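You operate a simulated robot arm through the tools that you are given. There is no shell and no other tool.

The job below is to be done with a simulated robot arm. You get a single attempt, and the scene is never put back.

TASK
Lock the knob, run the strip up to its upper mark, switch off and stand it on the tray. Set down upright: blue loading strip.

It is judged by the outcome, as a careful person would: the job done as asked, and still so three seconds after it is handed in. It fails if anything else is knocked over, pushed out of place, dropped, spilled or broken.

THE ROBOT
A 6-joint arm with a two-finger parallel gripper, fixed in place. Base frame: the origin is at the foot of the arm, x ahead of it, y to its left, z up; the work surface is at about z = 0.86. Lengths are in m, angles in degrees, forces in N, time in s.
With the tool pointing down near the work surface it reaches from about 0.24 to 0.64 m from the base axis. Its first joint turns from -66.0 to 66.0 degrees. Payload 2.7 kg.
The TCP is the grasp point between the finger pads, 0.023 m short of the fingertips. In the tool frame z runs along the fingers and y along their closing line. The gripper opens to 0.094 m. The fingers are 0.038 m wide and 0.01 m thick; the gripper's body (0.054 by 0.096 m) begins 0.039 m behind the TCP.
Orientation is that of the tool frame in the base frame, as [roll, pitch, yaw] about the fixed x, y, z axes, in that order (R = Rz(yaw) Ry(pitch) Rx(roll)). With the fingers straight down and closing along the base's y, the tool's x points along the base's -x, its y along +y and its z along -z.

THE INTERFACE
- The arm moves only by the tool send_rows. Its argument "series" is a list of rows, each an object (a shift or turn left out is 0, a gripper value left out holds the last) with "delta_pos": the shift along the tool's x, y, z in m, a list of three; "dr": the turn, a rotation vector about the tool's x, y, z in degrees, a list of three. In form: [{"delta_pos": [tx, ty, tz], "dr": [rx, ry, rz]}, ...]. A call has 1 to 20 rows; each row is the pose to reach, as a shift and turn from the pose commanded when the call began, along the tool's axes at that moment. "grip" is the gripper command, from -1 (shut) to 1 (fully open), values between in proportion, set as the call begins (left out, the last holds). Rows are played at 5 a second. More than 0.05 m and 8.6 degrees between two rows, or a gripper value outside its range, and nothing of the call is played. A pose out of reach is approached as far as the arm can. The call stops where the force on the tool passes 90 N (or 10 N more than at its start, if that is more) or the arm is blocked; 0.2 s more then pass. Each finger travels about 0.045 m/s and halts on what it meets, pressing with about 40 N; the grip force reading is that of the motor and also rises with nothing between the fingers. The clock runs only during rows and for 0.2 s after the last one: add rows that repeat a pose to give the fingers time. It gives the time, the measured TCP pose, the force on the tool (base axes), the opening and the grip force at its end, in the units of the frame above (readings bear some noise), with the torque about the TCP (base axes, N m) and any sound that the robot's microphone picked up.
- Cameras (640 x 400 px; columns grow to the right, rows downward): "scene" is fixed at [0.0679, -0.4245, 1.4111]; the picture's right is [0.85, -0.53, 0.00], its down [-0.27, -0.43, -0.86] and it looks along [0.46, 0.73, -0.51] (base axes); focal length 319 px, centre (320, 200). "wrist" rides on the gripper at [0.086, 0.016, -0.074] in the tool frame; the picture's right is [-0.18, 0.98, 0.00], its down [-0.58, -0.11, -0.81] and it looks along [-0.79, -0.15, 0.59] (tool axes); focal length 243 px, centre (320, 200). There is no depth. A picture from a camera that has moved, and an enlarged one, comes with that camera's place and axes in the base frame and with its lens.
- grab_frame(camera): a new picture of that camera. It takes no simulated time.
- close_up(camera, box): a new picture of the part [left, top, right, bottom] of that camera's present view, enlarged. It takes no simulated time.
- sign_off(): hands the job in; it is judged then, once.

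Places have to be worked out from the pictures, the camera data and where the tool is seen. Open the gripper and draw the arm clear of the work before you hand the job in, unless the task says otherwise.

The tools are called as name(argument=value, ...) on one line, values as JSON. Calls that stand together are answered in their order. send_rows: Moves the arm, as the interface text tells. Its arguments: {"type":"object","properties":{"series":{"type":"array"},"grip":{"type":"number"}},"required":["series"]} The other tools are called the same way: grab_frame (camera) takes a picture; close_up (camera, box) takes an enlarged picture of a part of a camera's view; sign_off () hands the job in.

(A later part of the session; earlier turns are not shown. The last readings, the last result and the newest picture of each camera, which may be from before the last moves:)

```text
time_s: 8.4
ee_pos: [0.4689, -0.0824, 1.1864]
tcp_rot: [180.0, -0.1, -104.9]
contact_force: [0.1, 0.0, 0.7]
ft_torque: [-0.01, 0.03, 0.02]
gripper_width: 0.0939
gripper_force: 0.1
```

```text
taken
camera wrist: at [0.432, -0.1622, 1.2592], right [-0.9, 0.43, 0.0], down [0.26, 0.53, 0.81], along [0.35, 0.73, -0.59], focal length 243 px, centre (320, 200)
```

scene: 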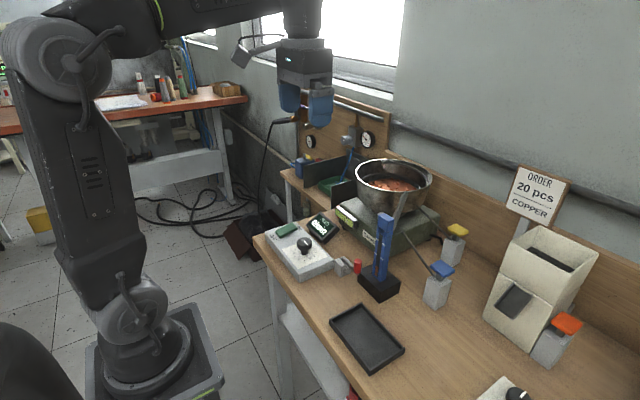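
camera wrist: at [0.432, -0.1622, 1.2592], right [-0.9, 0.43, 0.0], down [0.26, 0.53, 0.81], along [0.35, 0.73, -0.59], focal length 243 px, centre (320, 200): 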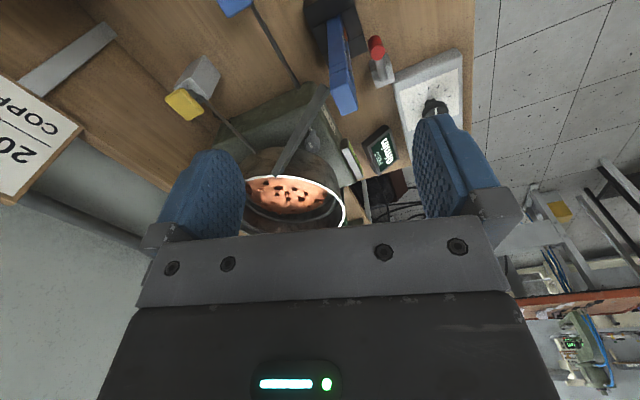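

Zooming in on the knob, chute/strip head, and paddle arms from this side.

close_up(camera="wrist", box=[240, 80, 370, 180])

close_up(camera="wrist", box=[300, 0, 400, 120])

close_up(camera="wrist", box=[290, 90, 350, 150])

close_up(camera="wrist", box=[180, 0, 330, 170])

```text
4.00 times, centred on (305, 130) of wrist
camera zoom: at [0.432, -0.1622, 1.2592], right [-0.9, 0.43, 0.0], down [0.26, 0.53, 0.81], along [0.35, 0.73, -0.59], focal length 970 px, centre (380, 480)
```

zoom: 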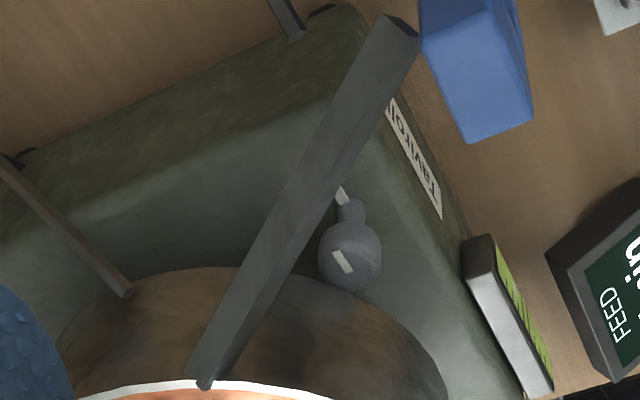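

```text
3.33 times, centred on (350, 60) of wrist
camera zoom: at [0.432, -0.1622, 1.2592], right [-0.9, 0.43, 0.0], down [0.26, 0.53, 0.81], along [0.35, 0.73, -0.59], focal length 809 px, centre (220, 667)
```

zoom: 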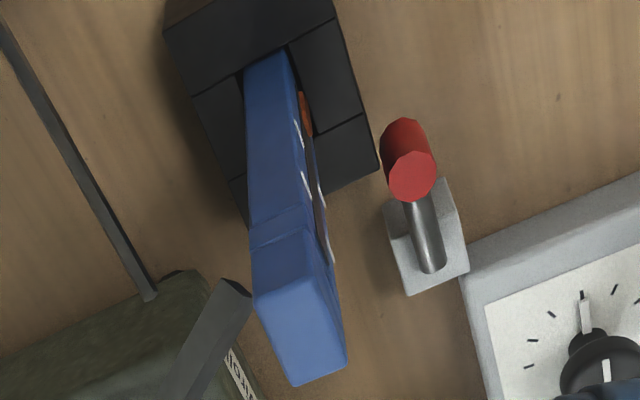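

```text
6.67 times, centred on (320, 120) of wrist
camera zoom: at [0.432, -0.1622, 1.2592], right [-0.9, 0.43, 0.0], down [0.26, 0.53, 0.81], along [0.35, 0.73, -0.59], focal length 1618 px, centre (320, 733)
```

zoom: 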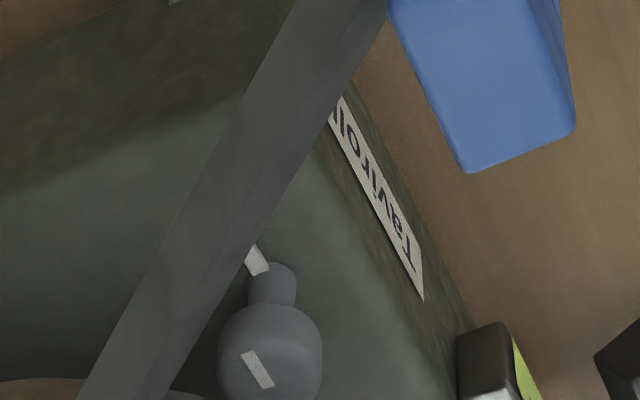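

```text
2.35 times, centred on (255, 85) of wrist
camera zoom: at [0.432, -0.1622, 1.2592], right [-0.9, 0.43, 0.0], down [0.26, 0.53, 0.81], along [0.35, 0.73, -0.59], focal length 571 px, centre (473, 471)
```

zoom: 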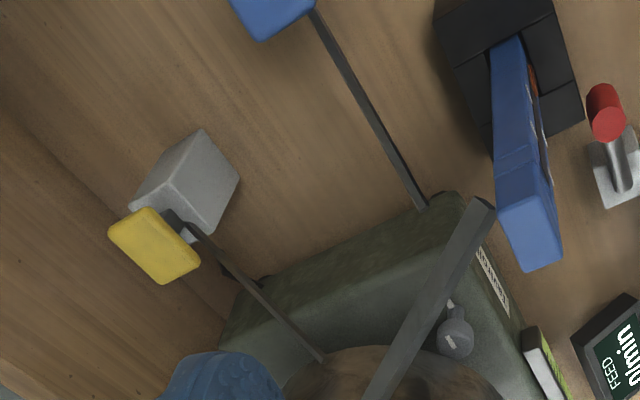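

The blue/yellow key arms end at the chute's lower and upper ends, so they're gates. I'll shift left at the same height to see the dial face, rocker and level clearly from above.

send_rows(series=[{"delta_pos": [-0.03, 0.02, 0]}, {"delta_pos": [-0.055, 0.04, 0]}, {"delta_pos": [-0.071, 0.052, 0]}, {"delta_pos": [-0.071, 0.052, 0]}])

grab_frame(camera="wrist")

close_up(camera="wrist", box=[360, 30, 480, 120])

close_up(camera="wrist", box=[240, 70, 340, 150])

```text
time_s: 9.4
ee_pos: [0.4374, -0.0018, 1.1839]
tcp_rot: [-179.9, 0.0, -104.9]
contact_force: [-0.3, 0.3, -0.4]
ft_torque: [0.01, 0.0, 0.02]
gripper_width: 0.0939
gripper_force: 0.0
```

```text
taken
camera wrist: at [0.4001, -0.0803, 1.2585], right [-0.9, 0.43, 0.0], down [0.26, 0.53, 0.81], along [0.35, 0.73, -0.59], focal length 243 px, centre (320, 200)
```

wrist: 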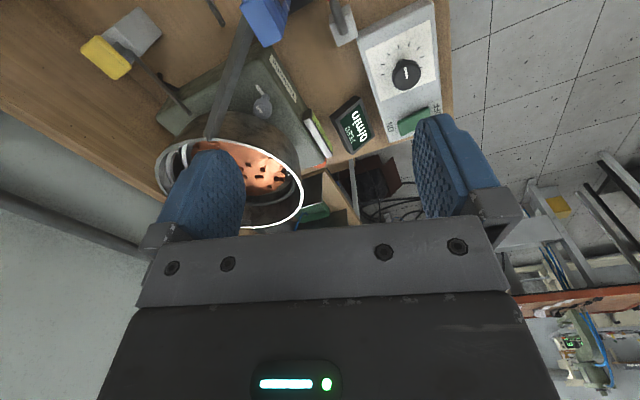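

```text
4.44 times, centred on (420, 75) of wrist
camera zoom: at [0.4001, -0.0803, 1.2585], right [-0.9, 0.43, 0.0], down [0.26, 0.53, 0.81], along [0.35, 0.73, -0.59], focal length 1078 px, centre (-124, 756)
```

zoom: 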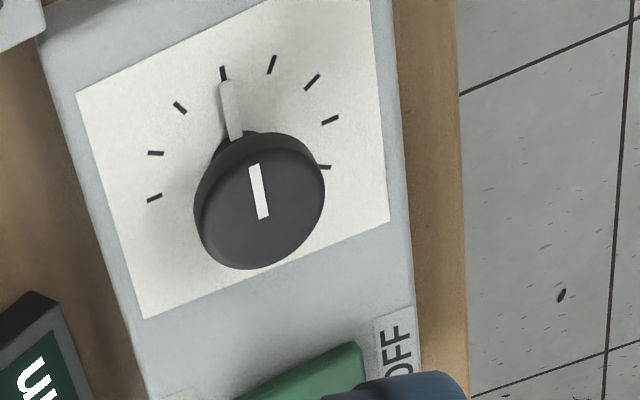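

```text
5.00 times, centred on (290, 110) of wrist
camera zoom: at [0.4001, -0.0803, 1.2585], right [-0.9, 0.43, 0.0], down [0.26, 0.53, 0.81], along [0.35, 0.73, -0.59], focal length 1213 px, centre (470, 650)
```

zoom: 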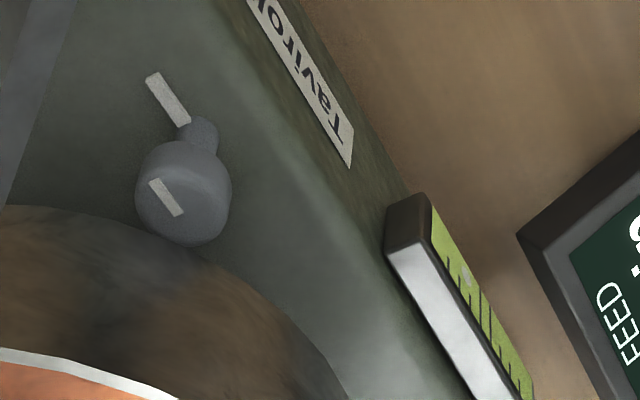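

The dial sits mid-scale (9 ticks, pointer at the middle). The dark-grey feeder knob at about [0.545, 0.055, 0.98] is tucked under the bowl rim and isn't practical to turn, so "the knob" most naturally is the dial beside the switch. Least invasive test: close the fingers, hover over the dial at about [0.367, 0.120], then check whether it presses down/clicks.

send_rows(series=[{"delta_pos": [-0.025, 0.025, 0.0], "dr": [0, 0, -4]}, {"delta_pos": [-0.05, 0.05, 0.0], "dr": [0, 0, -8]}, {"delta_pos": [-0.075, 0.075, 0.02], "dr": [0, 0, -12]}, {"delta_pos": [-0.0997, 0.0992, 0.04], "dr": [0, 0, -15]}, {"delta_pos": [-0.0997, 0.0992, 0.08], "dr": [0, 0, -15]}, {"delta_pos": [-0.0997, 0.0992, 0.12], "dr": [0, 0, -15]}, {"delta_pos": [-0.0997, 0.0992, 0.16], "dr": [0, 0, -15]}, {"delta_pos": [-0.0997, 0.0992, 0.184], "dr": [0, 0, -15]}, {"delta_pos": [-0.0997, 0.0992, 0.184], "dr": [0, 0, -15]}], grip=-1)

grab_frame(camera="scene")

grab_frame(camera="wrist")

```text
time_s: 11.4
ee_pos: [0.3687, 0.1231, 1.001]
tcp_rot: [180.0, 0.0, -90.0]
contact_force: [0.2, 0.2, -0.7]
ft_torque: [-0.05, 0.02, 0.0]
gripper_width: 0.0001
gripper_force: 40.1
```

```text
taken
```

scene: 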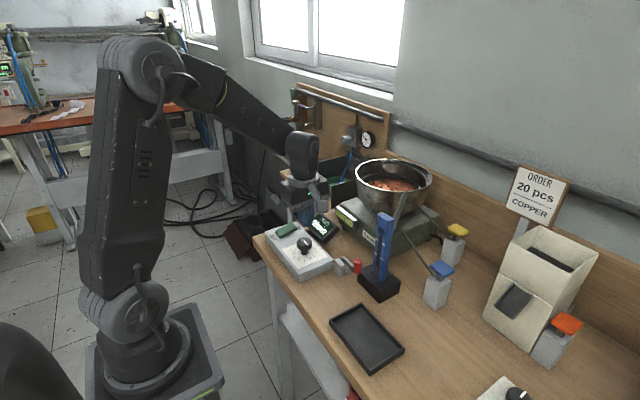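

```text
taken
camera wrist: at [0.3525, 0.0353, 1.075], right [-0.98, 0.18, 0.0], down [0.11, 0.58, 0.81], along [0.15, 0.79, -0.59], focal length 243 px, centre (320, 200)
```

wrist: 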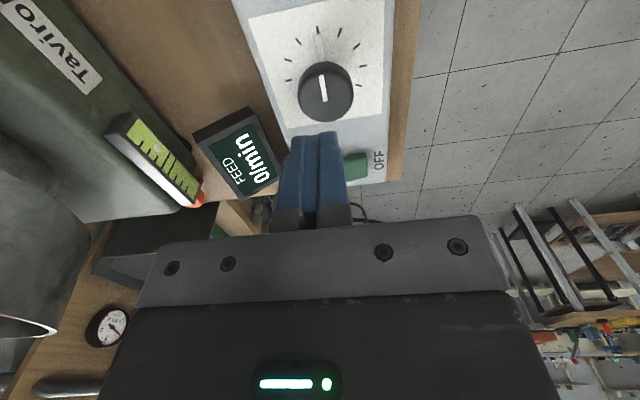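

I'll check the tip's alignment over the dial and re-check the level from this view.

close_up(camera="scene", box=[260, 150, 380, 280])

close_up(camera="wrist", box=[100, 0, 400, 210])

close_up(camera="wrist", box=[100, 100, 210, 215])

```text
3.08 times, centred on (320, 215) of scene
camera zoom: at [0.0679, -0.4245, 1.4111], right [0.85, -0.53, 0.0], down [-0.27, -0.43, -0.86], along [0.46, 0.73, -0.51], focal length 980 px, centre (320, 154)
```

zoom: 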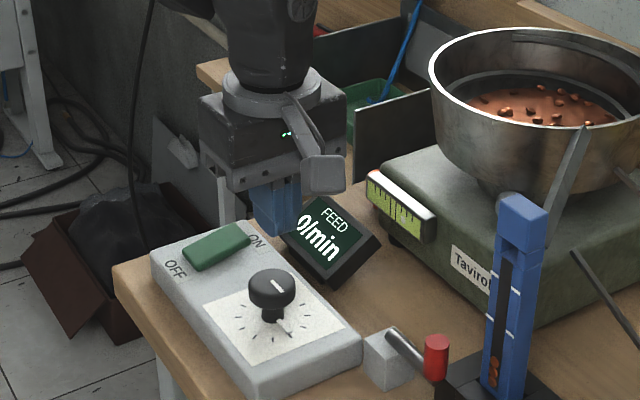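

```text
1.90 times, centred on (250, 105) of wrist
camera zoom: at [0.3525, 0.0353, 1.075], right [-0.98, 0.18, 0.0], down [0.11, 0.58, 0.81], along [0.15, 0.79, -0.59], focal length 462 px, centre (453, 381)
```

zoom: 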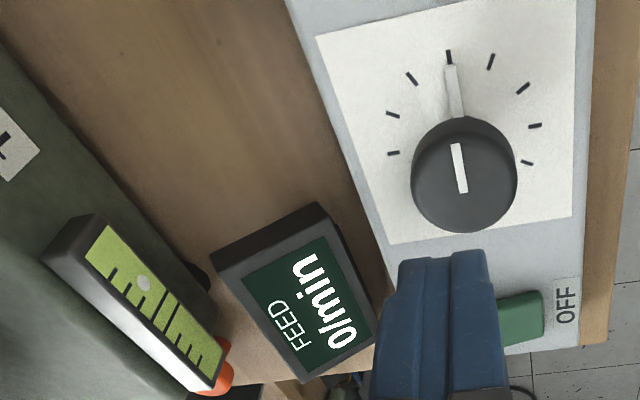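

```text
3.48 times, centred on (155, 158) of wrist
camera zoom: at [0.3525, 0.0353, 1.075], right [-0.98, 0.18, 0.0], down [0.11, 0.58, 0.81], along [0.15, 0.79, -0.59], focal length 844 px, centre (894, 348)
```

zoom: 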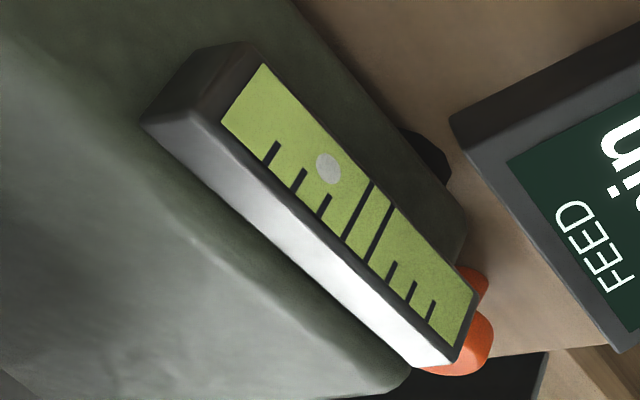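

Tip is aligned over the dial. Descending to just above the cap (expected top z≈0.927, tip at TCP−0.023).

send_rows(series=[{"delta_pos": [0, 0, 0.02]}, {"delta_pos": [0, 0, 0.035]}, {"delta_pos": [0, 0, 0.044]}, {"delta_pos": [0, 0, 0.047]}, {"delta_pos": [0, 0, 0.047]}])

close_up(camera="scene", box=[262, 190, 352, 280])

```text
time_s: 12.6
ee_pos: [0.3684, 0.1221, 0.9529]
tcp_rot: [-180.0, -0.1, -90.1]
contact_force: [0.0, -0.1, 0.2]
ft_torque: [0.0, -0.01, 0.0]
gripper_width: 0.0
gripper_force: 39.8
```

```text
4.44 times, centred on (307, 235) of scene
camera zoom: at [0.0679, -0.4245, 1.4111], right [0.85, -0.53, 0.0], down [-0.27, -0.43, -0.86], along [0.46, 0.73, -0.51], focal length 1416 px, centre (378, 44)
```

zoom: 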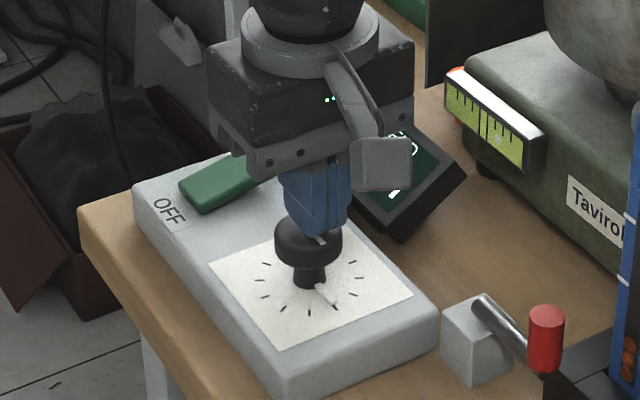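

Tip is just above the cap; now pressing in small 2 mm steps while watching force and sound.

send_rows(series=[{"delta_pos": [0, 0, 0.002]}, {"delta_pos": [0, 0, 0.004]}, {"delta_pos": [0, 0, 0.004]}])

```text
time_s: 13.4
ee_pos: [0.3677, 0.1213, 0.9498]
tcp_rot: [-179.9, 0.0, -90.1]
contact_force: [0.0, 0.1, 4.4]
ft_torque: [0.01, 0.03, 0.01]
gripper_width: 0.0001
gripper_force: 40.4
```

Contact at z≈0.950 with ~4 N. Pressing 2–4 mm further.

send_rows(series=[{"delta_pos": [0, 0, 0.002]}, {"delta_pos": [0, 0, 0.002]}])

```text
time_s: 14.0
ee_pos: [0.3675, 0.1201, 0.951]
tcp_rot: [-179.7, 0.2, -89.9]
contact_force: [-13.2, -6.1, 42.6]
ft_torque: [0.11, 0.42, 0.11]
gripper_width: 0.0
gripper_force: 40.9
```

42 N with no travel: the dial doesn't press in. I'm backing straight off.

send_rows(series=[{"delta_pos": [0, 0, -0.006]}, {"delta_pos": [0, 0, -0.03]}, {"delta_pos": [0, 0, -0.07]}, {"delta_pos": [0, 0, -0.1]}, {"delta_pos": [0, 0, -0.1]}])

close_up(camera="scene", box=[252, 190, 372, 290])

grab_frame(camera="wrist")

```text
time_s: 15.2
ee_pos: [0.3684, 0.1209, 1.0485]
tcp_rot: [180.0, -0.1, -90.0]
contact_force: [-0.1, 0.3, -0.3]
ft_torque: [-0.01, 0.03, 0.01]
gripper_width: 0.0
gripper_force: 39.7
```

```text
4.00 times, centred on (312, 240) of scene
camera zoom: at [0.0679, -0.4245, 1.4111], right [0.85, -0.53, 0.0], down [-0.27, -0.43, -0.86], along [0.46, 0.73, -0.51], focal length 1275 px, centre (352, 40)
```

zoom: 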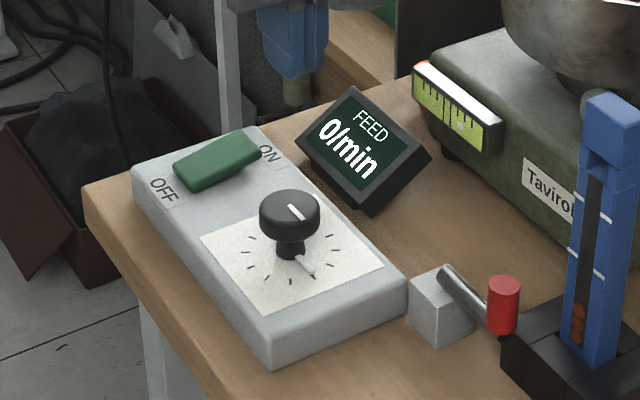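

```text
taken
camera wrist: at [0.3529, 0.035, 1.1225], right [-0.98, 0.18, 0.0], down [0.11, 0.58, 0.81], along [0.15, 0.79, -0.59], focal length 243 px, centre (320, 200)
```

wrist: 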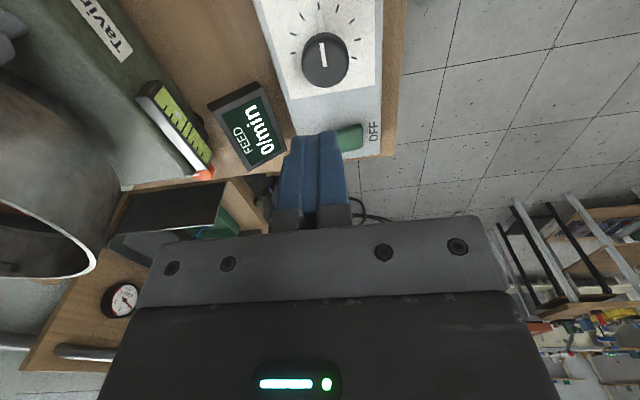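

Checking the dial's pointer did not shift.

close_up(camera="wrist", box=[260, 0, 400, 100])

```text
4.00 times, centred on (330, 50) of wrist
camera zoom: at [0.3529, 0.035, 1.1225], right [-0.98, 0.18, 0.0], down [0.11, 0.58, 0.81], along [0.15, 0.79, -0.59], focal length 970 px, centre (280, 800)
```

zoom: 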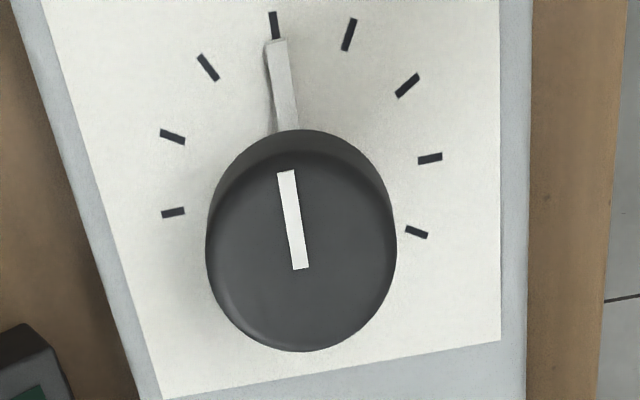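

The dial is unchanged and simply rigid, so it isn't a push-lock. Next candidate is the red-handled lever whose block abuts the control box – the natural lock for that knob. I'll return to yaw 180 and move above-in-front of the lever at z≈1.05 with the fingers part-open.

send_rows(series=[{"delta_pos": [0.0, 0.0, -0.01], "dr": [0, 0, 8.2]}, {"delta_pos": [0.015, 0.005, -0.01], "dr": [0, 0, 16.4]}, {"delta_pos": [0.03, 0.01, -0.01], "dr": [0, 0, 24.6]}, {"delta_pos": [0.045, 0.012, -0.01], "dr": [0, 0, 32.8]}, {"delta_pos": [0.06, 0.012, -0.01], "dr": [0, 0, 41]}, {"delta_pos": [0.075, 0.01, -0.01], "dr": [0, 0, 49.2]}, {"delta_pos": [0.09, 0.005, -0.01], "dr": [0, 0, 57.4]}, {"delta_pos": [0.105, 0.0, -0.01], "dr": [0, 0, 65.6]}, {"delta_pos": [0.118, 0.0, -0.01], "dr": [0, 0, 73.8]}, {"delta_pos": [0.13, 0.0, -0.01], "dr": [0, 0, 82]}, {"delta_pos": [0.133, 0.0, -0.01], "dr": [0, 0, 90]}, {"delta_pos": [0.133, 0.0, -0.01], "dr": [0, 0, 90]}], grip=-0.04)

grab_frame(camera="wrist")

close_up(camera="scene", box=[280, 160, 440, 310])

```text
time_s: 17.8
ee_pos: [0.3681, -0.0113, 1.0569]
tcp_rot: [-180.0, -0.1, 179.8]
contact_force: [0.1, 0.1, 0.5]
ft_torque: [0.0, -0.02, 0.03]
gripper_width: 0.045
gripper_force: 0.2
```

```text
taken
camera wrist: at [0.2824, 0.0048, 1.1329], right [0.19, 0.98, 0.0], down [0.58, -0.11, 0.81], along [0.79, -0.15, -0.59], focal length 243 px, centre (320, 200)
```

wrist: 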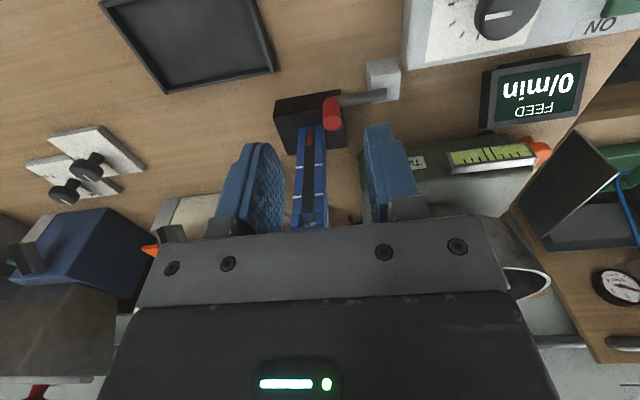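

```text
2.67 times, centred on (360, 235) of scene
camera zoom: at [0.0679, -0.4245, 1.4111], right [0.85, -0.53, 0.0], down [-0.27, -0.43, -0.86], along [0.46, 0.73, -0.51], focal length 850 px, centre (213, 107)
```

zoom: 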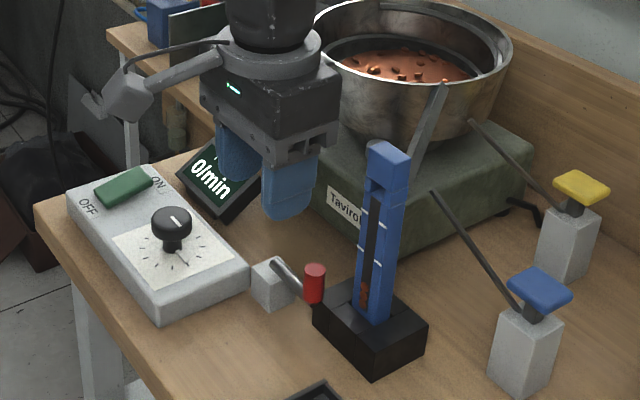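

Taking precise zooms of the lever, nest and strip for positions before approaching.

close_up(camera="wrist", box=[260, 50, 420, 150])

close_up(camera="wrist", box=[270, 90, 390, 240])

```text
4.00 times, centred on (340, 100) of wrist
camera zoom: at [0.2824, 0.0048, 1.1329], right [0.19, 0.98, 0.0], down [0.58, -0.11, 0.81], along [0.79, -0.15, -0.59], focal length 970 px, centre (240, 600)
```

zoom: 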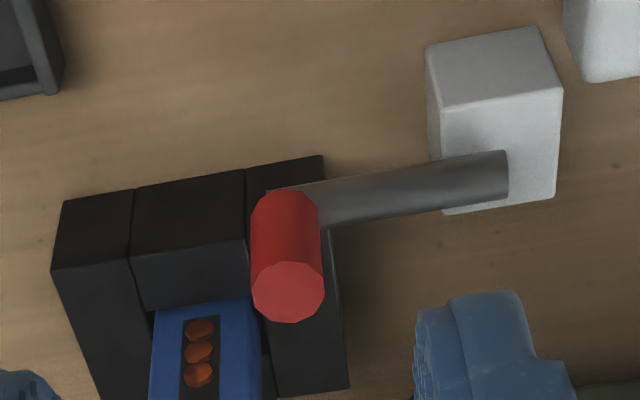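

```text
2.67 times, centred on (330, 165) of wrist
camera zoom: at [0.2824, 0.0048, 1.1329], right [0.19, 0.98, 0.0], down [0.58, -0.11, 0.81], along [0.79, -0.15, -0.59], focal length 647 px, centre (293, 293)
```

zoom: 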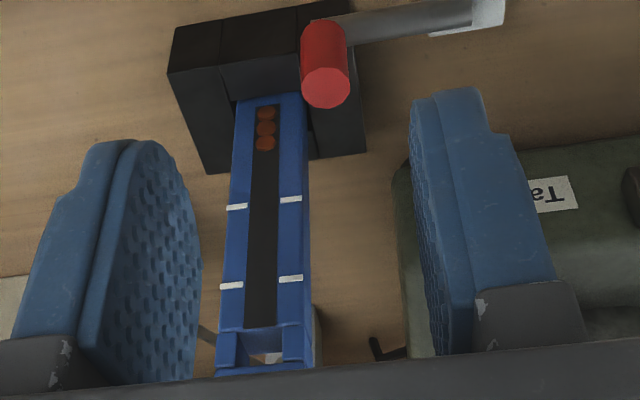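

Lever handle: Ø18 mm, top at about [0.429, −0.011, 0.933]; strip front face at x≈0.457. I'll tilt the tool 15° (body leaning back from the strip) and hover in front of/above the handle.

send_rows(series=[{"delta_pos": [-0.01, 0, 0.02], "dr": [0, -5, 0]}, {"delta_pos": [-0.02, 0, 0.04], "dr": [0, -10, 0]}, {"delta_pos": [-0.032, 0, 0.072], "dr": [0, -15, 0]}, {"delta_pos": [-0.032, 0, 0.072], "dr": [0, -15, 0]}])

grab_frame(camera="wrist")

close_up(camera="scene", box=[300, 190, 420, 300])

```text
time_s: 18.8
ee_pos: [0.3996, -0.0119, 0.9863]
tcp_rot: [-180.0, 15.2, 180.0]
contact_force: [0.0, 1.4, -1.2]
ft_torque: [-0.01, 0.02, -0.01]
gripper_width: 0.0451
gripper_force: 0.1
```

```text
taken
camera wrist: at [0.2972, 0.0047, 1.0348], right [0.18, 0.98, 0.05], down [0.35, -0.11, 0.93], along [0.92, -0.15, -0.36], focal length 243 px, centre (320, 200)
```

wrist: 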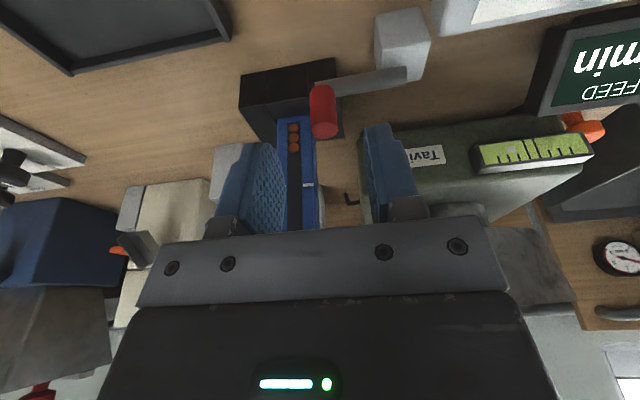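

```text
3.64 times, centred on (360, 245) of scene
camera zoom: at [0.0679, -0.4245, 1.4111], right [0.85, -0.53, 0.0], down [-0.27, -0.43, -0.86], along [0.46, 0.73, -0.51], focal length 1159 px, centre (174, 36)
```

zoom: 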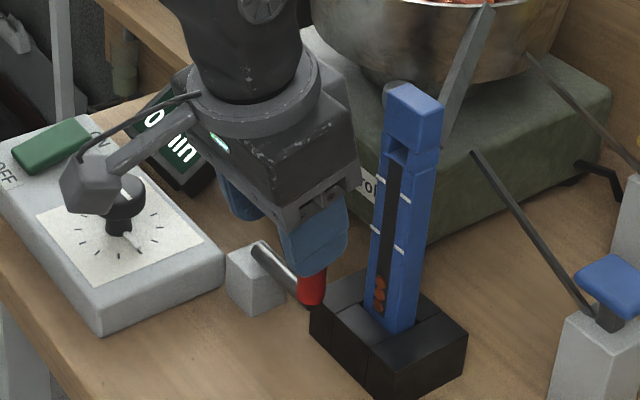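

The handle lies between the two fingers in line with the tool axis. Advancing along the tool axis to put the pads around the handle.

send_rows(series=[{"delta_pos": [-0.001, 0.001, 0.02]}, {"delta_pos": [-0.002, 0.001, 0.04]}, {"delta_pos": [-0.003, 0.001, 0.055]}, {"delta_pos": [-0.003, 0.001, 0.062]}, {"delta_pos": [-0.003, 0.001, 0.062]}])

grab_frame(camera="wrist")

close_up(camera="scene", box=[300, 190, 420, 300])

```text
time_s: 20.0
ee_pos: [0.4187, -0.011, 0.9296]
tcp_rot: [-180.0, 15.3, -179.9]
contact_force: [-45.8, 0.3, 73.3]
ft_torque: [1.79, 0.63, 1.8]
gripper_width: 0.0453
gripper_force: 0.3
```

```text
taken
camera wrist: at [0.3159, 0.0051, 0.9794], right [0.18, 0.98, 0.05], down [0.35, -0.11, 0.93], along [0.92, -0.15, -0.36], focal length 243 px, centre (320, 200)
```

wrist: 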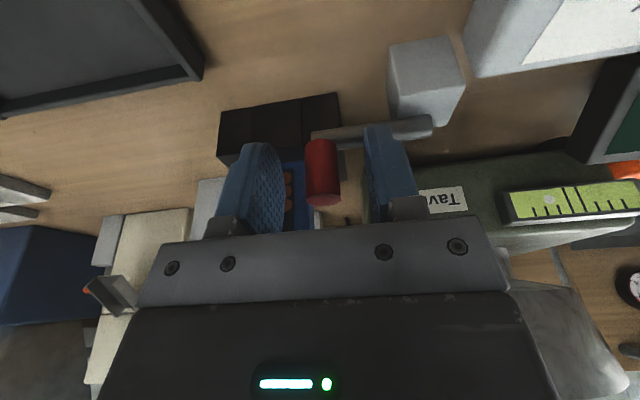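

```text
3.64 times, centred on (360, 245) of scene
camera zoom: at [0.0657, -0.4245, 1.4112], right [0.85, -0.53, 0.0], down [-0.27, -0.43, -0.86], along [0.46, 0.73, -0.51], focal length 1159 px, centre (174, 36)
```

zoom: 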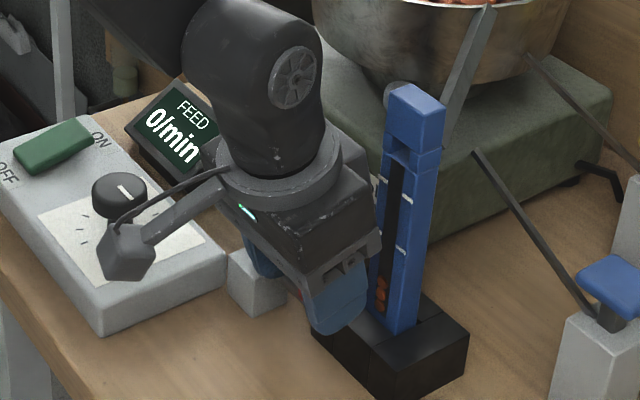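

The left fingertip has landed on the lever's rod (73 N up at y≈+0.03). Backing off along the tool axis at once.

send_rows(series=[{"delta_pos": [0.0, 0.0, -0.008]}, {"delta_pos": [0.0, 0.0, -0.012]}, {"delta_pos": [0.0, 0.0, -0.012]}])

close_up(camera="wrist", box=[200, 20, 480, 230])

close_up(camera="scene", box=[300, 190, 420, 300])

```text
time_s: 20.8
ee_pos: [0.4156, -0.0122, 0.9379]
tcp_rot: [180.0, 14.9, -179.9]
contact_force: [0.3, 0.2, 0.1]
ft_torque: [0.0, 0.0, 0.03]
gripper_width: 0.0453
gripper_force: 0.0
```

```text
1.90 times, centred on (340, 125) of wrist
camera zoom: at [0.3137, 0.0055, 0.987], right [0.18, 0.98, 0.05], down [0.35, -0.11, 0.93], along [0.92, -0.15, -0.37], focal length 462 px, centre (282, 343)
```

zoom: 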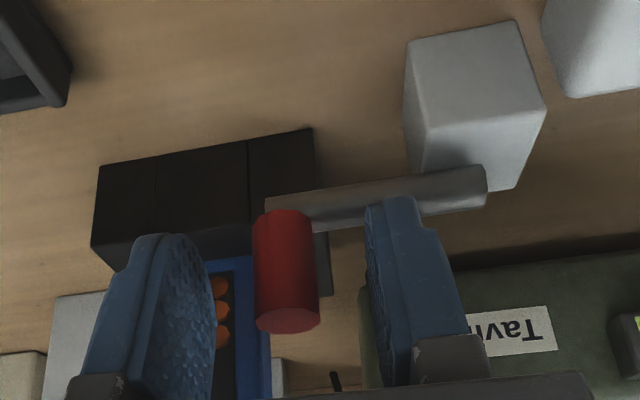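

```text
3.64 times, centred on (360, 245) of scene
camera zoom: at [0.0679, -0.4245, 1.4111], right [0.85, -0.53, 0.0], down [-0.27, -0.43, -0.86], along [0.46, 0.73, -0.51], focal length 1159 px, centre (174, 36)
```

zoom: 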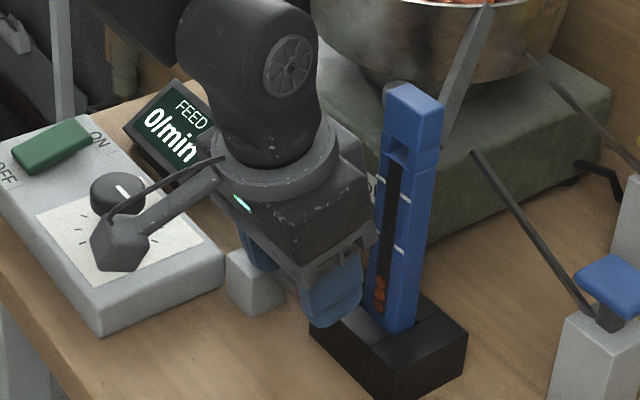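

Contact cleared and the lever looks unchanged; the rod top is at about z=0.905. I'll seat the pads slightly forward but higher (tips at z≈0.912) and close on the handle.

send_rows(series=[{"delta_pos": [-0.003, 0.001, 0.003]}, {"delta_pos": [-0.003, 0.001, 0.003]}])

send_rows(series=[{"delta_pos": [0, 0, 0]}, {"delta_pos": [0, 0, 0]}, {"delta_pos": [0, 0, 0]}, {"delta_pos": [0, 0, 0]}], grip=-0.9)

close_up(camera="wrist", box=[200, 20, 480, 230])

```text
time_s: 21.4
ee_pos: [0.419, -0.0098, 0.9358]
tcp_rot: [179.9, 14.9, -179.9]
contact_force: [0.3, -0.4, -0.7]
ft_torque: [0.0, -0.01, -0.03]
gripper_width: 0.0449
gripper_force: 0.1
```

```text
time_s: 22.4
ee_pos: [0.4204, -0.0102, 0.9363]
tcp_rot: [180.0, 15.0, 180.0]
contact_force: [1.1, -14.3, -0.4]
ft_torque: [0.36, -0.1, -0.1]
gripper_width: 0.0174
gripper_force: 45.6
```

```text
1.90 times, centred on (340, 125) of wrist
camera zoom: at [0.3173, 0.0057, 0.9851], right [0.18, 0.98, 0.05], down [0.35, -0.11, 0.93], along [0.92, -0.15, -0.37], focal length 462 px, centre (282, 343)
```

zoom: 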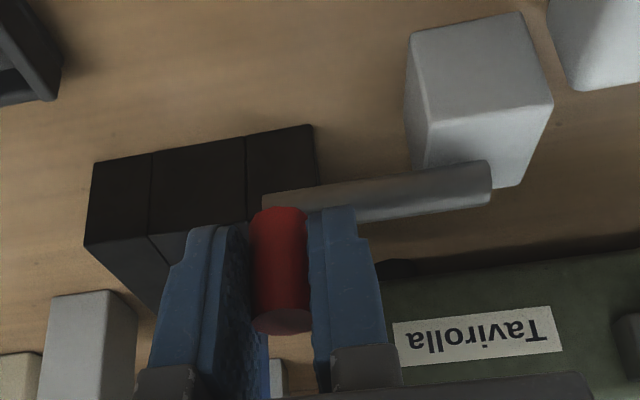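

Handle is gripped (17.4 mm). Now a gentle 3 mm test pull toward the robot (−x) to feel whether the lever swings.

send_rows(series=[{"delta_pos": [0.0019, 0, -0.0005]}, {"delta_pos": [0.0029, 0, -0.0008]}])

```text
time_s: 23.0
ee_pos: [0.4168, -0.0113, 0.9361]
tcp_rot: [-180.0, 15.0, -179.9]
contact_force: [4.5, -14.3, -3.5]
ft_torque: [-0.64, -0.05, -0.33]
gripper_width: 0.0174
gripper_force: 45.3
```

It moved ~3 mm with only ~4 N resistance. Continuing a bit further along the arc, then checking in the picture whether the lever really swings.

send_rows(series=[{"delta_pos": [0.0029, 0.0002, -0.0008]}, {"delta_pos": [0.0058, 0.0005, -0.0016]}, {"delta_pos": [0.0087, 0.001, -0.0023]}, {"delta_pos": [0.0087, 0.001, -0.0023]}])

close_up(camera="wrist", box=[200, 20, 480, 230])

close_up(camera="scene", box=[300, 190, 420, 300])

```text
time_s: 24.0
ee_pos: [0.4066, -0.0091, 0.9361]
tcp_rot: [180.0, 14.9, 180.0]
contact_force: [-3.2, -19.8, 0.9]
ft_torque: [-0.65, -0.07, -0.2]
gripper_width: 0.0169
gripper_force: 45.2
```

```text
1.90 times, centred on (340, 125) of wrist
camera zoom: at [0.3045, 0.0069, 0.9853], right [0.18, 0.98, 0.05], down [0.35, -0.11, 0.93], along [0.92, -0.15, -0.37], focal length 462 px, centre (282, 343)
```

zoom: 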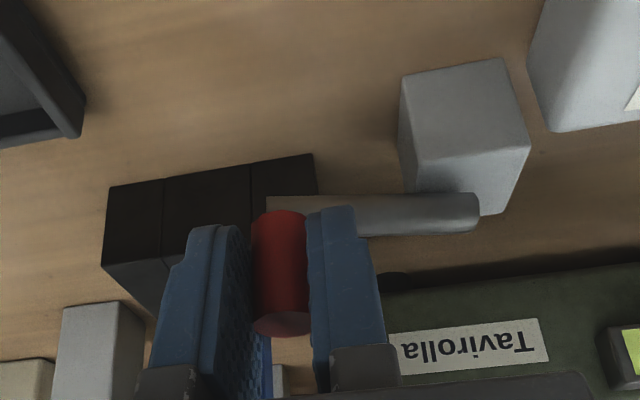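

```text
3.64 times, centred on (360, 245) of scene
camera zoom: at [0.0678, -0.425, 1.4109], right [0.85, -0.53, 0.0], down [-0.27, -0.43, -0.86], along [0.46, 0.73, -0.51], focal length 1159 px, centre (174, 36)
```

zoom: 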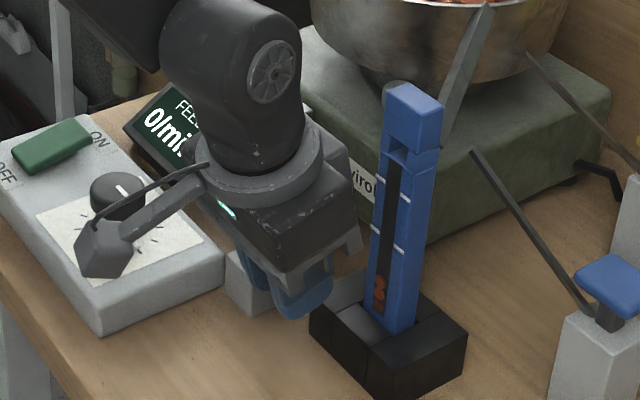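

The rod clearly swings about its post (now ~11° turned). I'll continue along the arc clockwise, rotating the tool with it, to about 45°, watching force and sound.

send_rows(series=[{"delta_pos": [0.0049, 0.0034, -0.0013], "dr": [1.3, 0, 4.83]}, {"delta_pos": [0.0096, 0.007, -0.0026], "dr": [2.6, 0, 9.66]}, {"delta_pos": [0.0139, 0.0109, -0.0037], "dr": [3.9, 0, 14.5]}, {"delta_pos": [0.0179, 0.0151, -0.0048], "dr": [5.2, 0, 19.3]}, {"delta_pos": [0.0214, 0.0197, -0.0057], "dr": [6.5, 0, 24.15]}, {"delta_pos": [0.0214, 0.0197, -0.0057], "dr": [6.5, 0, 24.15]}])

grab_frame(camera="wrist")

close_up(camera="scene", box=[260, 190, 420, 310])

```text
time_s: 25.4
ee_pos: [0.3804, 0.006, 0.9353]
tcp_rot: [-179.4, 14.6, 154.5]
contact_force: [-33.0, -37.2, 26.8]
ft_torque: [-0.1, -0.43, -0.38]
gripper_width: 0.017
gripper_force: 45.4
```

```text
taken
camera wrist: at [0.2965, 0.0662, 0.9856], right [0.58, 0.81, 0.04], down [0.28, -0.24, 0.93], along [0.76, -0.53, -0.37], focal length 243 px, centre (320, 200)
```

wrist: 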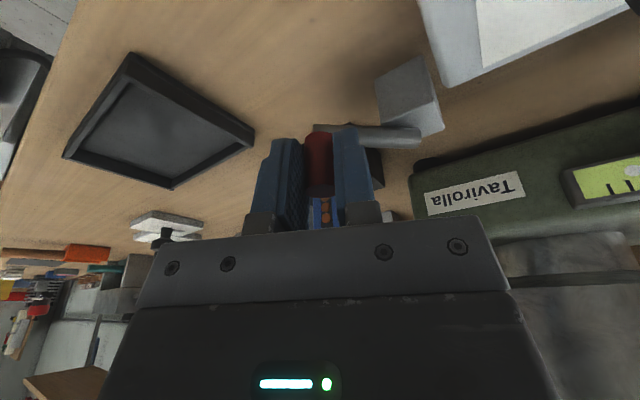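

```text
3.33 times, centred on (340, 250) of scene
camera zoom: at [0.0667, -0.4255, 1.4108], right [0.85, -0.53, 0.0], down [-0.27, -0.43, -0.86], along [0.46, 0.73, -0.51], focal length 1062 px, centre (253, 33)
```

zoom: 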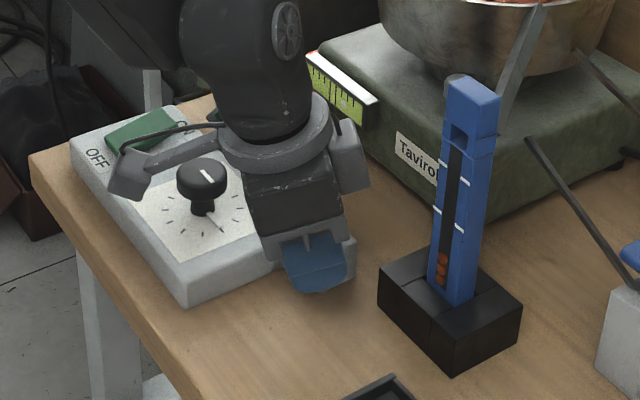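

The force points radially outward along the rod (my arc radius is a few mm too small), not an end stop. Let me relieve that and refine the pivot from a zoom.

send_rows(series=[{"delta_pos": [0.0025, -0.0045, -0.0008]}, {"delta_pos": [0.0025, -0.0045, -0.0008]}])

close_up(camera="wrist", box=[280, 30, 480, 180])

```text
time_s: 26.0
ee_pos: [0.3801, 0.0076, 0.9345]
tcp_rot: [-179.8, 14.8, 155.2]
contact_force: [-13.5, -11.8, 3.7]
ft_torque: [0.11, 0.71, -0.02]
gripper_width: 0.0167
gripper_force: 45.3
```

```text
2.67 times, centred on (380, 105) of wrist
camera zoom: at [0.2944, 0.0659, 0.985], right [0.58, 0.82, 0.04], down [0.28, -0.25, 0.93], along [0.77, -0.52, -0.37], focal length 647 px, centre (160, 453)
```

zoom: 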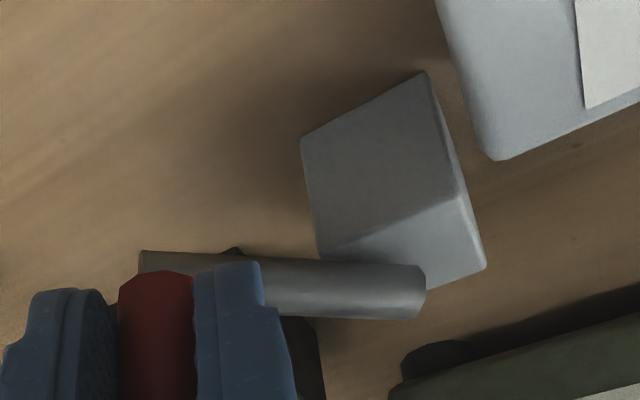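

Pivot refined to about [0.426, 0.0465] with radius 0.0575; the lever started pointing −y (0°) and is now at ~40°. Continuing along the corrected arc to ~70°.

send_rows(series=[{"delta_pos": [0.0068, 0.0032, -0.0018], "dr": [1.17, 0, 4.35]}, {"delta_pos": [0.0131, 0.00735, -0.0035], "dr": [2.33, 0, 8.7]}, {"delta_pos": [0.01895, 0.01226, -0.0051], "dr": [3.5, 0, 13.0]}, {"delta_pos": [0.0241, 0.01804, -0.0065], "dr": [4.66, 0, 17.4]}, {"delta_pos": [0.0241, 0.01804, -0.0065], "dr": [4.66, 0, 17.4]}])

close_up(camera="wrist", box=[280, 30, 480, 180])

close_up(camera="scene", box=[260, 190, 420, 310])

```text
time_s: 27.2
ee_pos: [0.365, 0.0331, 0.9349]
tcp_rot: [-179.6, 15.0, 136.8]
contact_force: [0.4, -32.4, -9.6]
ft_torque: [-0.31, -0.37, -0.44]
gripper_width: 0.0164
gripper_force: 45.3
```

```text
2.67 times, centred on (380, 105) of wrist
camera zoom: at [0.3027, 0.1155, 0.9848], right [0.8, 0.59, 0.04], down [0.19, -0.32, 0.93], along [0.57, -0.74, -0.37], focal length 647 px, centre (160, 453)
```

zoom: 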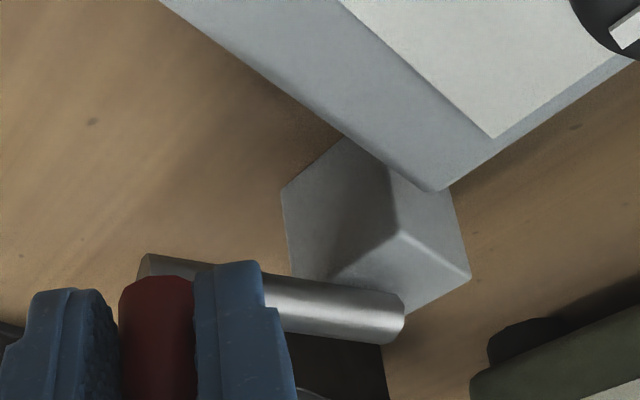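

```text
3.33 times, centred on (340, 250) of scene
camera zoom: at [0.068, -0.4253, 1.4108], right [0.85, -0.53, 0.0], down [-0.27, -0.43, -0.86], along [0.46, 0.73, -0.51], focal length 1062 px, centre (253, 33)
```

zoom: 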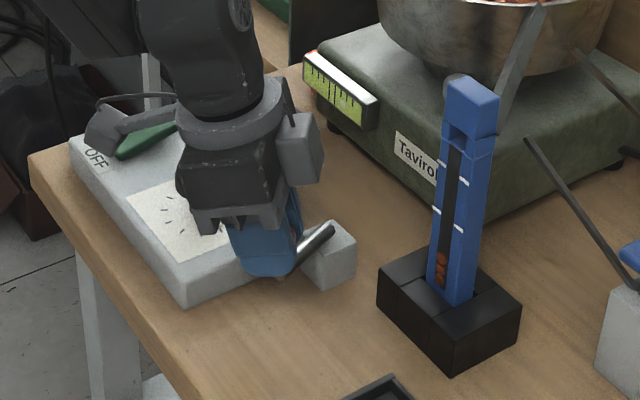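

Now ~30 N opposes the motion tangentially at ~69°. Nudging another ~1.5 mm to see whether it's an end stop.

send_rows(series=[{"delta_pos": [0.0011, 0.0009, -0.0003], "dr": [0, 0, 0]}, {"delta_pos": [0.0011, 0.0009, -0.0003], "dr": [0, 0, 0]}])

```text
time_s: 27.8
ee_pos: [0.3666, 0.0336, 0.9351]
tcp_rot: [-179.6, 14.9, 136.7]
contact_force: [6.7, -41.8, -15.2]
ft_torque: [-0.23, -0.33, -0.49]
gripper_width: 0.0169
gripper_force: 45.1
```

The force climbs with almost no motion, so the lever has reached its other end stop at ~70°. I'll relax, release it and back away along the tool axis, then look for what changed.

send_rows(series=[{"delta_pos": [-0.0022, -0.0011, 0.0006]}, {"delta_pos": [-0.0022, -0.0011, 0.0006]}])

send_rows(series=[{"delta_pos": [0, 0, 0]}, {"delta_pos": [0, 0, 0]}, {"delta_pos": [0, 0, 0]}], grip=-0.1)

send_rows(series=[{"delta_pos": [0, 0, -0.03]}, {"delta_pos": [0, 0, -0.07]}, {"delta_pos": [0, 0, -0.11]}, {"delta_pos": [0, 0, -0.11]}])

grab_frame(camera="wrist")

close_up(camera="scene", box=[260, 190, 420, 310])

```text
time_s: 28.4
ee_pos: [0.3656, 0.0322, 0.9358]
tcp_rot: [-179.7, 14.9, 136.9]
contact_force: [-4.1, -23.2, -12.2]
ft_torque: [0.15, 0.07, -0.28]
gripper_width: 0.0166
gripper_force: 45.0
```

```text
time_s: 29.2
ee_pos: [0.3675, 0.0335, 0.9366]
tcp_rot: [-180.0, 15.0, 137.0]
contact_force: [-0.1, 0.3, 0.3]
ft_torque: [0.02, 0.02, 0.0]
gripper_width: 0.0423
gripper_force: 0.1
```

```text
time_s: 30.2
ee_pos: [0.3455, 0.0531, 1.043]
tcp_rot: [180.0, 14.9, 137.0]
contact_force: [0.4, -0.7, 0.0]
ft_torque: [0.0, 0.01, 0.0]
gripper_width: 0.0424
gripper_force: 0.0
```

```text
taken
camera wrist: at [0.2829, 0.1359, 1.0924], right [0.8, 0.6, 0.05], down [0.18, -0.32, 0.93], along [0.57, -0.74, -0.37], focal length 243 px, centre (320, 200)
```

wrist: 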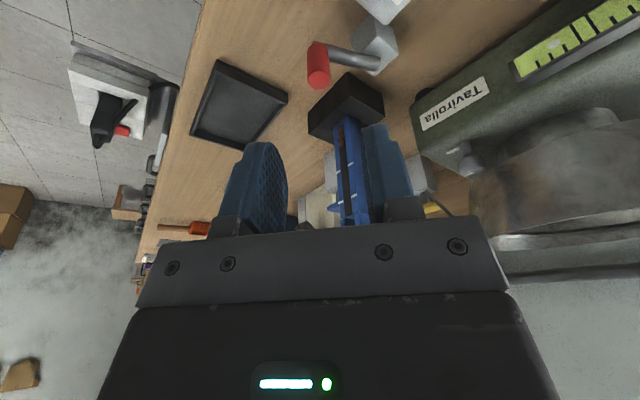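

```text
3.33 times, centred on (340, 250) of scene
camera zoom: at [0.0679, -0.4245, 1.4111], right [0.85, -0.53, 0.0], down [-0.27, -0.43, -0.86], along [0.46, 0.73, -0.51], focal length 1062 px, centre (253, 33)
```

zoom: 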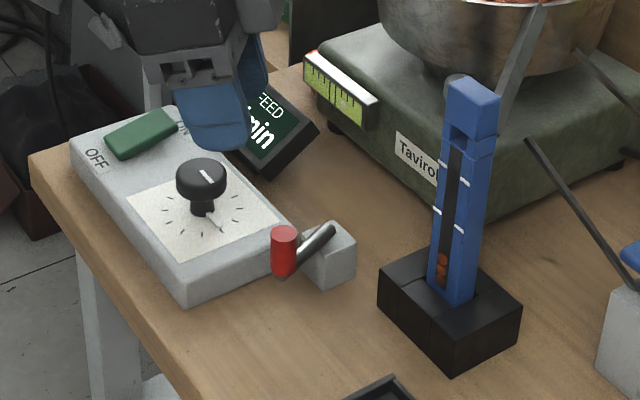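

The lever now rests against the control-box side, which fits a knob lock. To verify, I'll test whether the dial now resists turning. First straighten the tool to vertical, yaw 180.

send_rows(series=[{"delta_pos": [-0.003, 0, -0.01], "dr": [-1.9, 0, -7.0]}, {"delta_pos": [-0.0078, 0, -0.029], "dr": [-3.8, 0, -14.0]}, {"delta_pos": [-0.0078, 0, -0.029], "dr": [-5.7, 0, -21.0]}, {"delta_pos": [-0.0078, 0, -0.029], "dr": [-7.6, 0, -28.0]}, {"delta_pos": [-0.0078, 0, -0.029], "dr": [-9.4, 0, -35.0]}, {"delta_pos": [-0.0078, 0, -0.029], "dr": [-11.13, 0, -41.5]}, {"delta_pos": [-0.0078, 0, -0.029], "dr": [-11.13, 0, -41.5]}])

send_rows(series=[{"delta_pos": [0, 0.02, 0], "dr": [0, 5, 0]}, {"delta_pos": [0, 0.04, 0], "dr": [0, 10, 0]}, {"delta_pos": [0, 0.06, 0], "dr": [0, 15, 0]}, {"delta_pos": [0, 0.06, 0], "dr": [0, 15, 0]}], grip=0.28)

grab_frame(camera="wrist")

```text
time_s: 31.8
ee_pos: [0.3471, 0.0522, 1.0713]
tcp_rot: [-180.0, 15.1, -179.9]
contact_force: [-0.6, -0.7, -0.3]
ft_torque: [0.0, 0.0, -0.01]
gripper_width: 0.0421
gripper_force: 0.1
```

```text
time_s: 32.8
ee_pos: [0.3459, 0.1133, 1.0741]
tcp_rot: [-179.9, 0.0, 179.9]
contact_force: [0.3, 0.1, 0.6]
ft_torque: [-0.02, 0.0, 0.02]
gripper_width: 0.0598
gripper_force: 0.1
```

```text
taken
camera wrist: at [0.2602, 0.1302, 1.1466], right [0.19, 0.98, 0.0], down [0.58, -0.11, 0.81], along [0.79, -0.15, -0.59], focal length 243 px, centre (320, 200)
```

wrist: 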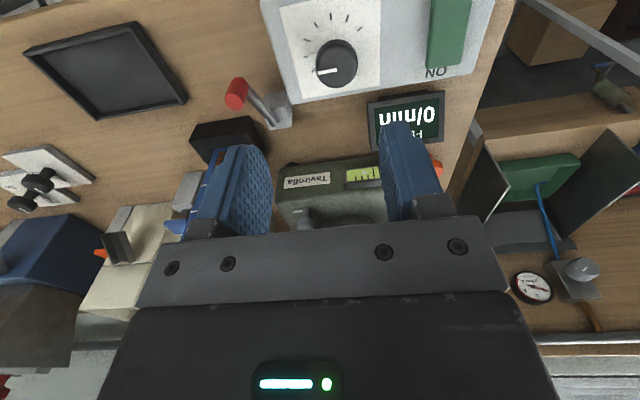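

Vertical now. Moving over the dial (≈[0.365, 0.122]) with 60 mm opening and descending to just above it.

send_rows(series=[{"delta_pos": [-0.01, 0.004, 0.03]}, {"delta_pos": [-0.019, 0.0087, 0.06]}, {"delta_pos": [-0.019, 0.0087, 0.094]}, {"delta_pos": [-0.019, 0.0087, 0.11]}, {"delta_pos": [-0.019, 0.0087, 0.11]}])

close_up(camera="wrist", box=[200, 50, 440, 240])

close_up(camera="scene", box=[250, 180, 370, 290])

```text
time_s: 34.0
ee_pos: [0.3646, 0.1209, 0.9626]
tcp_rot: [180.0, 0.0, 179.8]
contact_force: [0.2, 0.6, 0.3]
ft_torque: [0.0, -0.01, 0.01]
gripper_width: 0.06
gripper_force: 0.0
```

```text
2.11 times, centred on (320, 145) of wrist
camera zoom: at [0.2793, 0.1381, 1.0362], right [0.19, 0.98, 0.0], down [0.58, -0.11, 0.81], along [0.79, -0.15, -0.59], focal length 511 px, centre (320, 316)
```

zoom: 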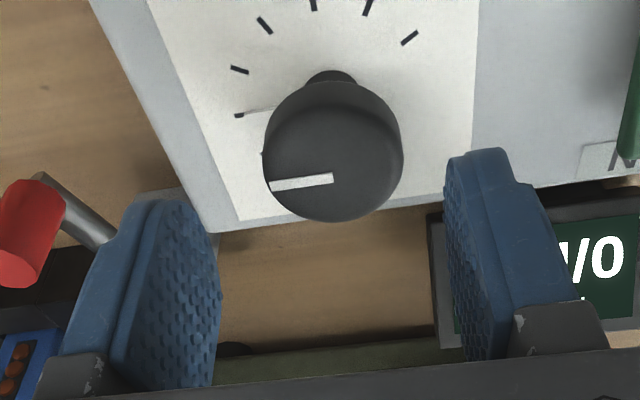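

```text
3.64 times, centred on (310, 235) of scene
camera zoom: at [0.0679, -0.4245, 1.4111], right [0.85, -0.53, 0.0], down [-0.27, -0.43, -0.86], along [0.46, 0.73, -0.51], focal length 1159 px, centre (356, 73)
```

zoom: 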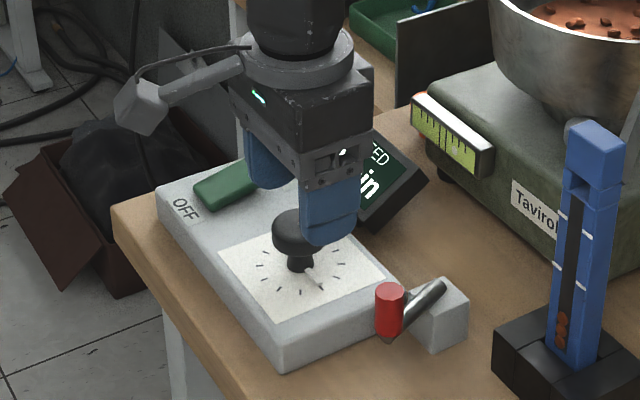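

Dial centre measured at about [0.365, 0.125]. Shifting 3 mm left and descending so the pads straddle the cap.

send_rows(series=[{"delta_pos": [0, 0.0035, 0.01]}, {"delta_pos": [0, 0.0035, 0.025]}, {"delta_pos": [0, 0.0035, 0.035]}, {"delta_pos": [0, 0.0035, 0.037]}, {"delta_pos": [0, 0.0035, 0.037]}])

```text
time_s: 35.2
ee_pos: [0.3652, 0.1256, 0.9243]
tcp_rot: [-180.0, 0.1, 179.9]
contact_force: [-0.1, -0.3, -0.5]
ft_torque: [-0.01, 0.0, -0.01]
gripper_width: 0.0602
gripper_force: 0.1
```

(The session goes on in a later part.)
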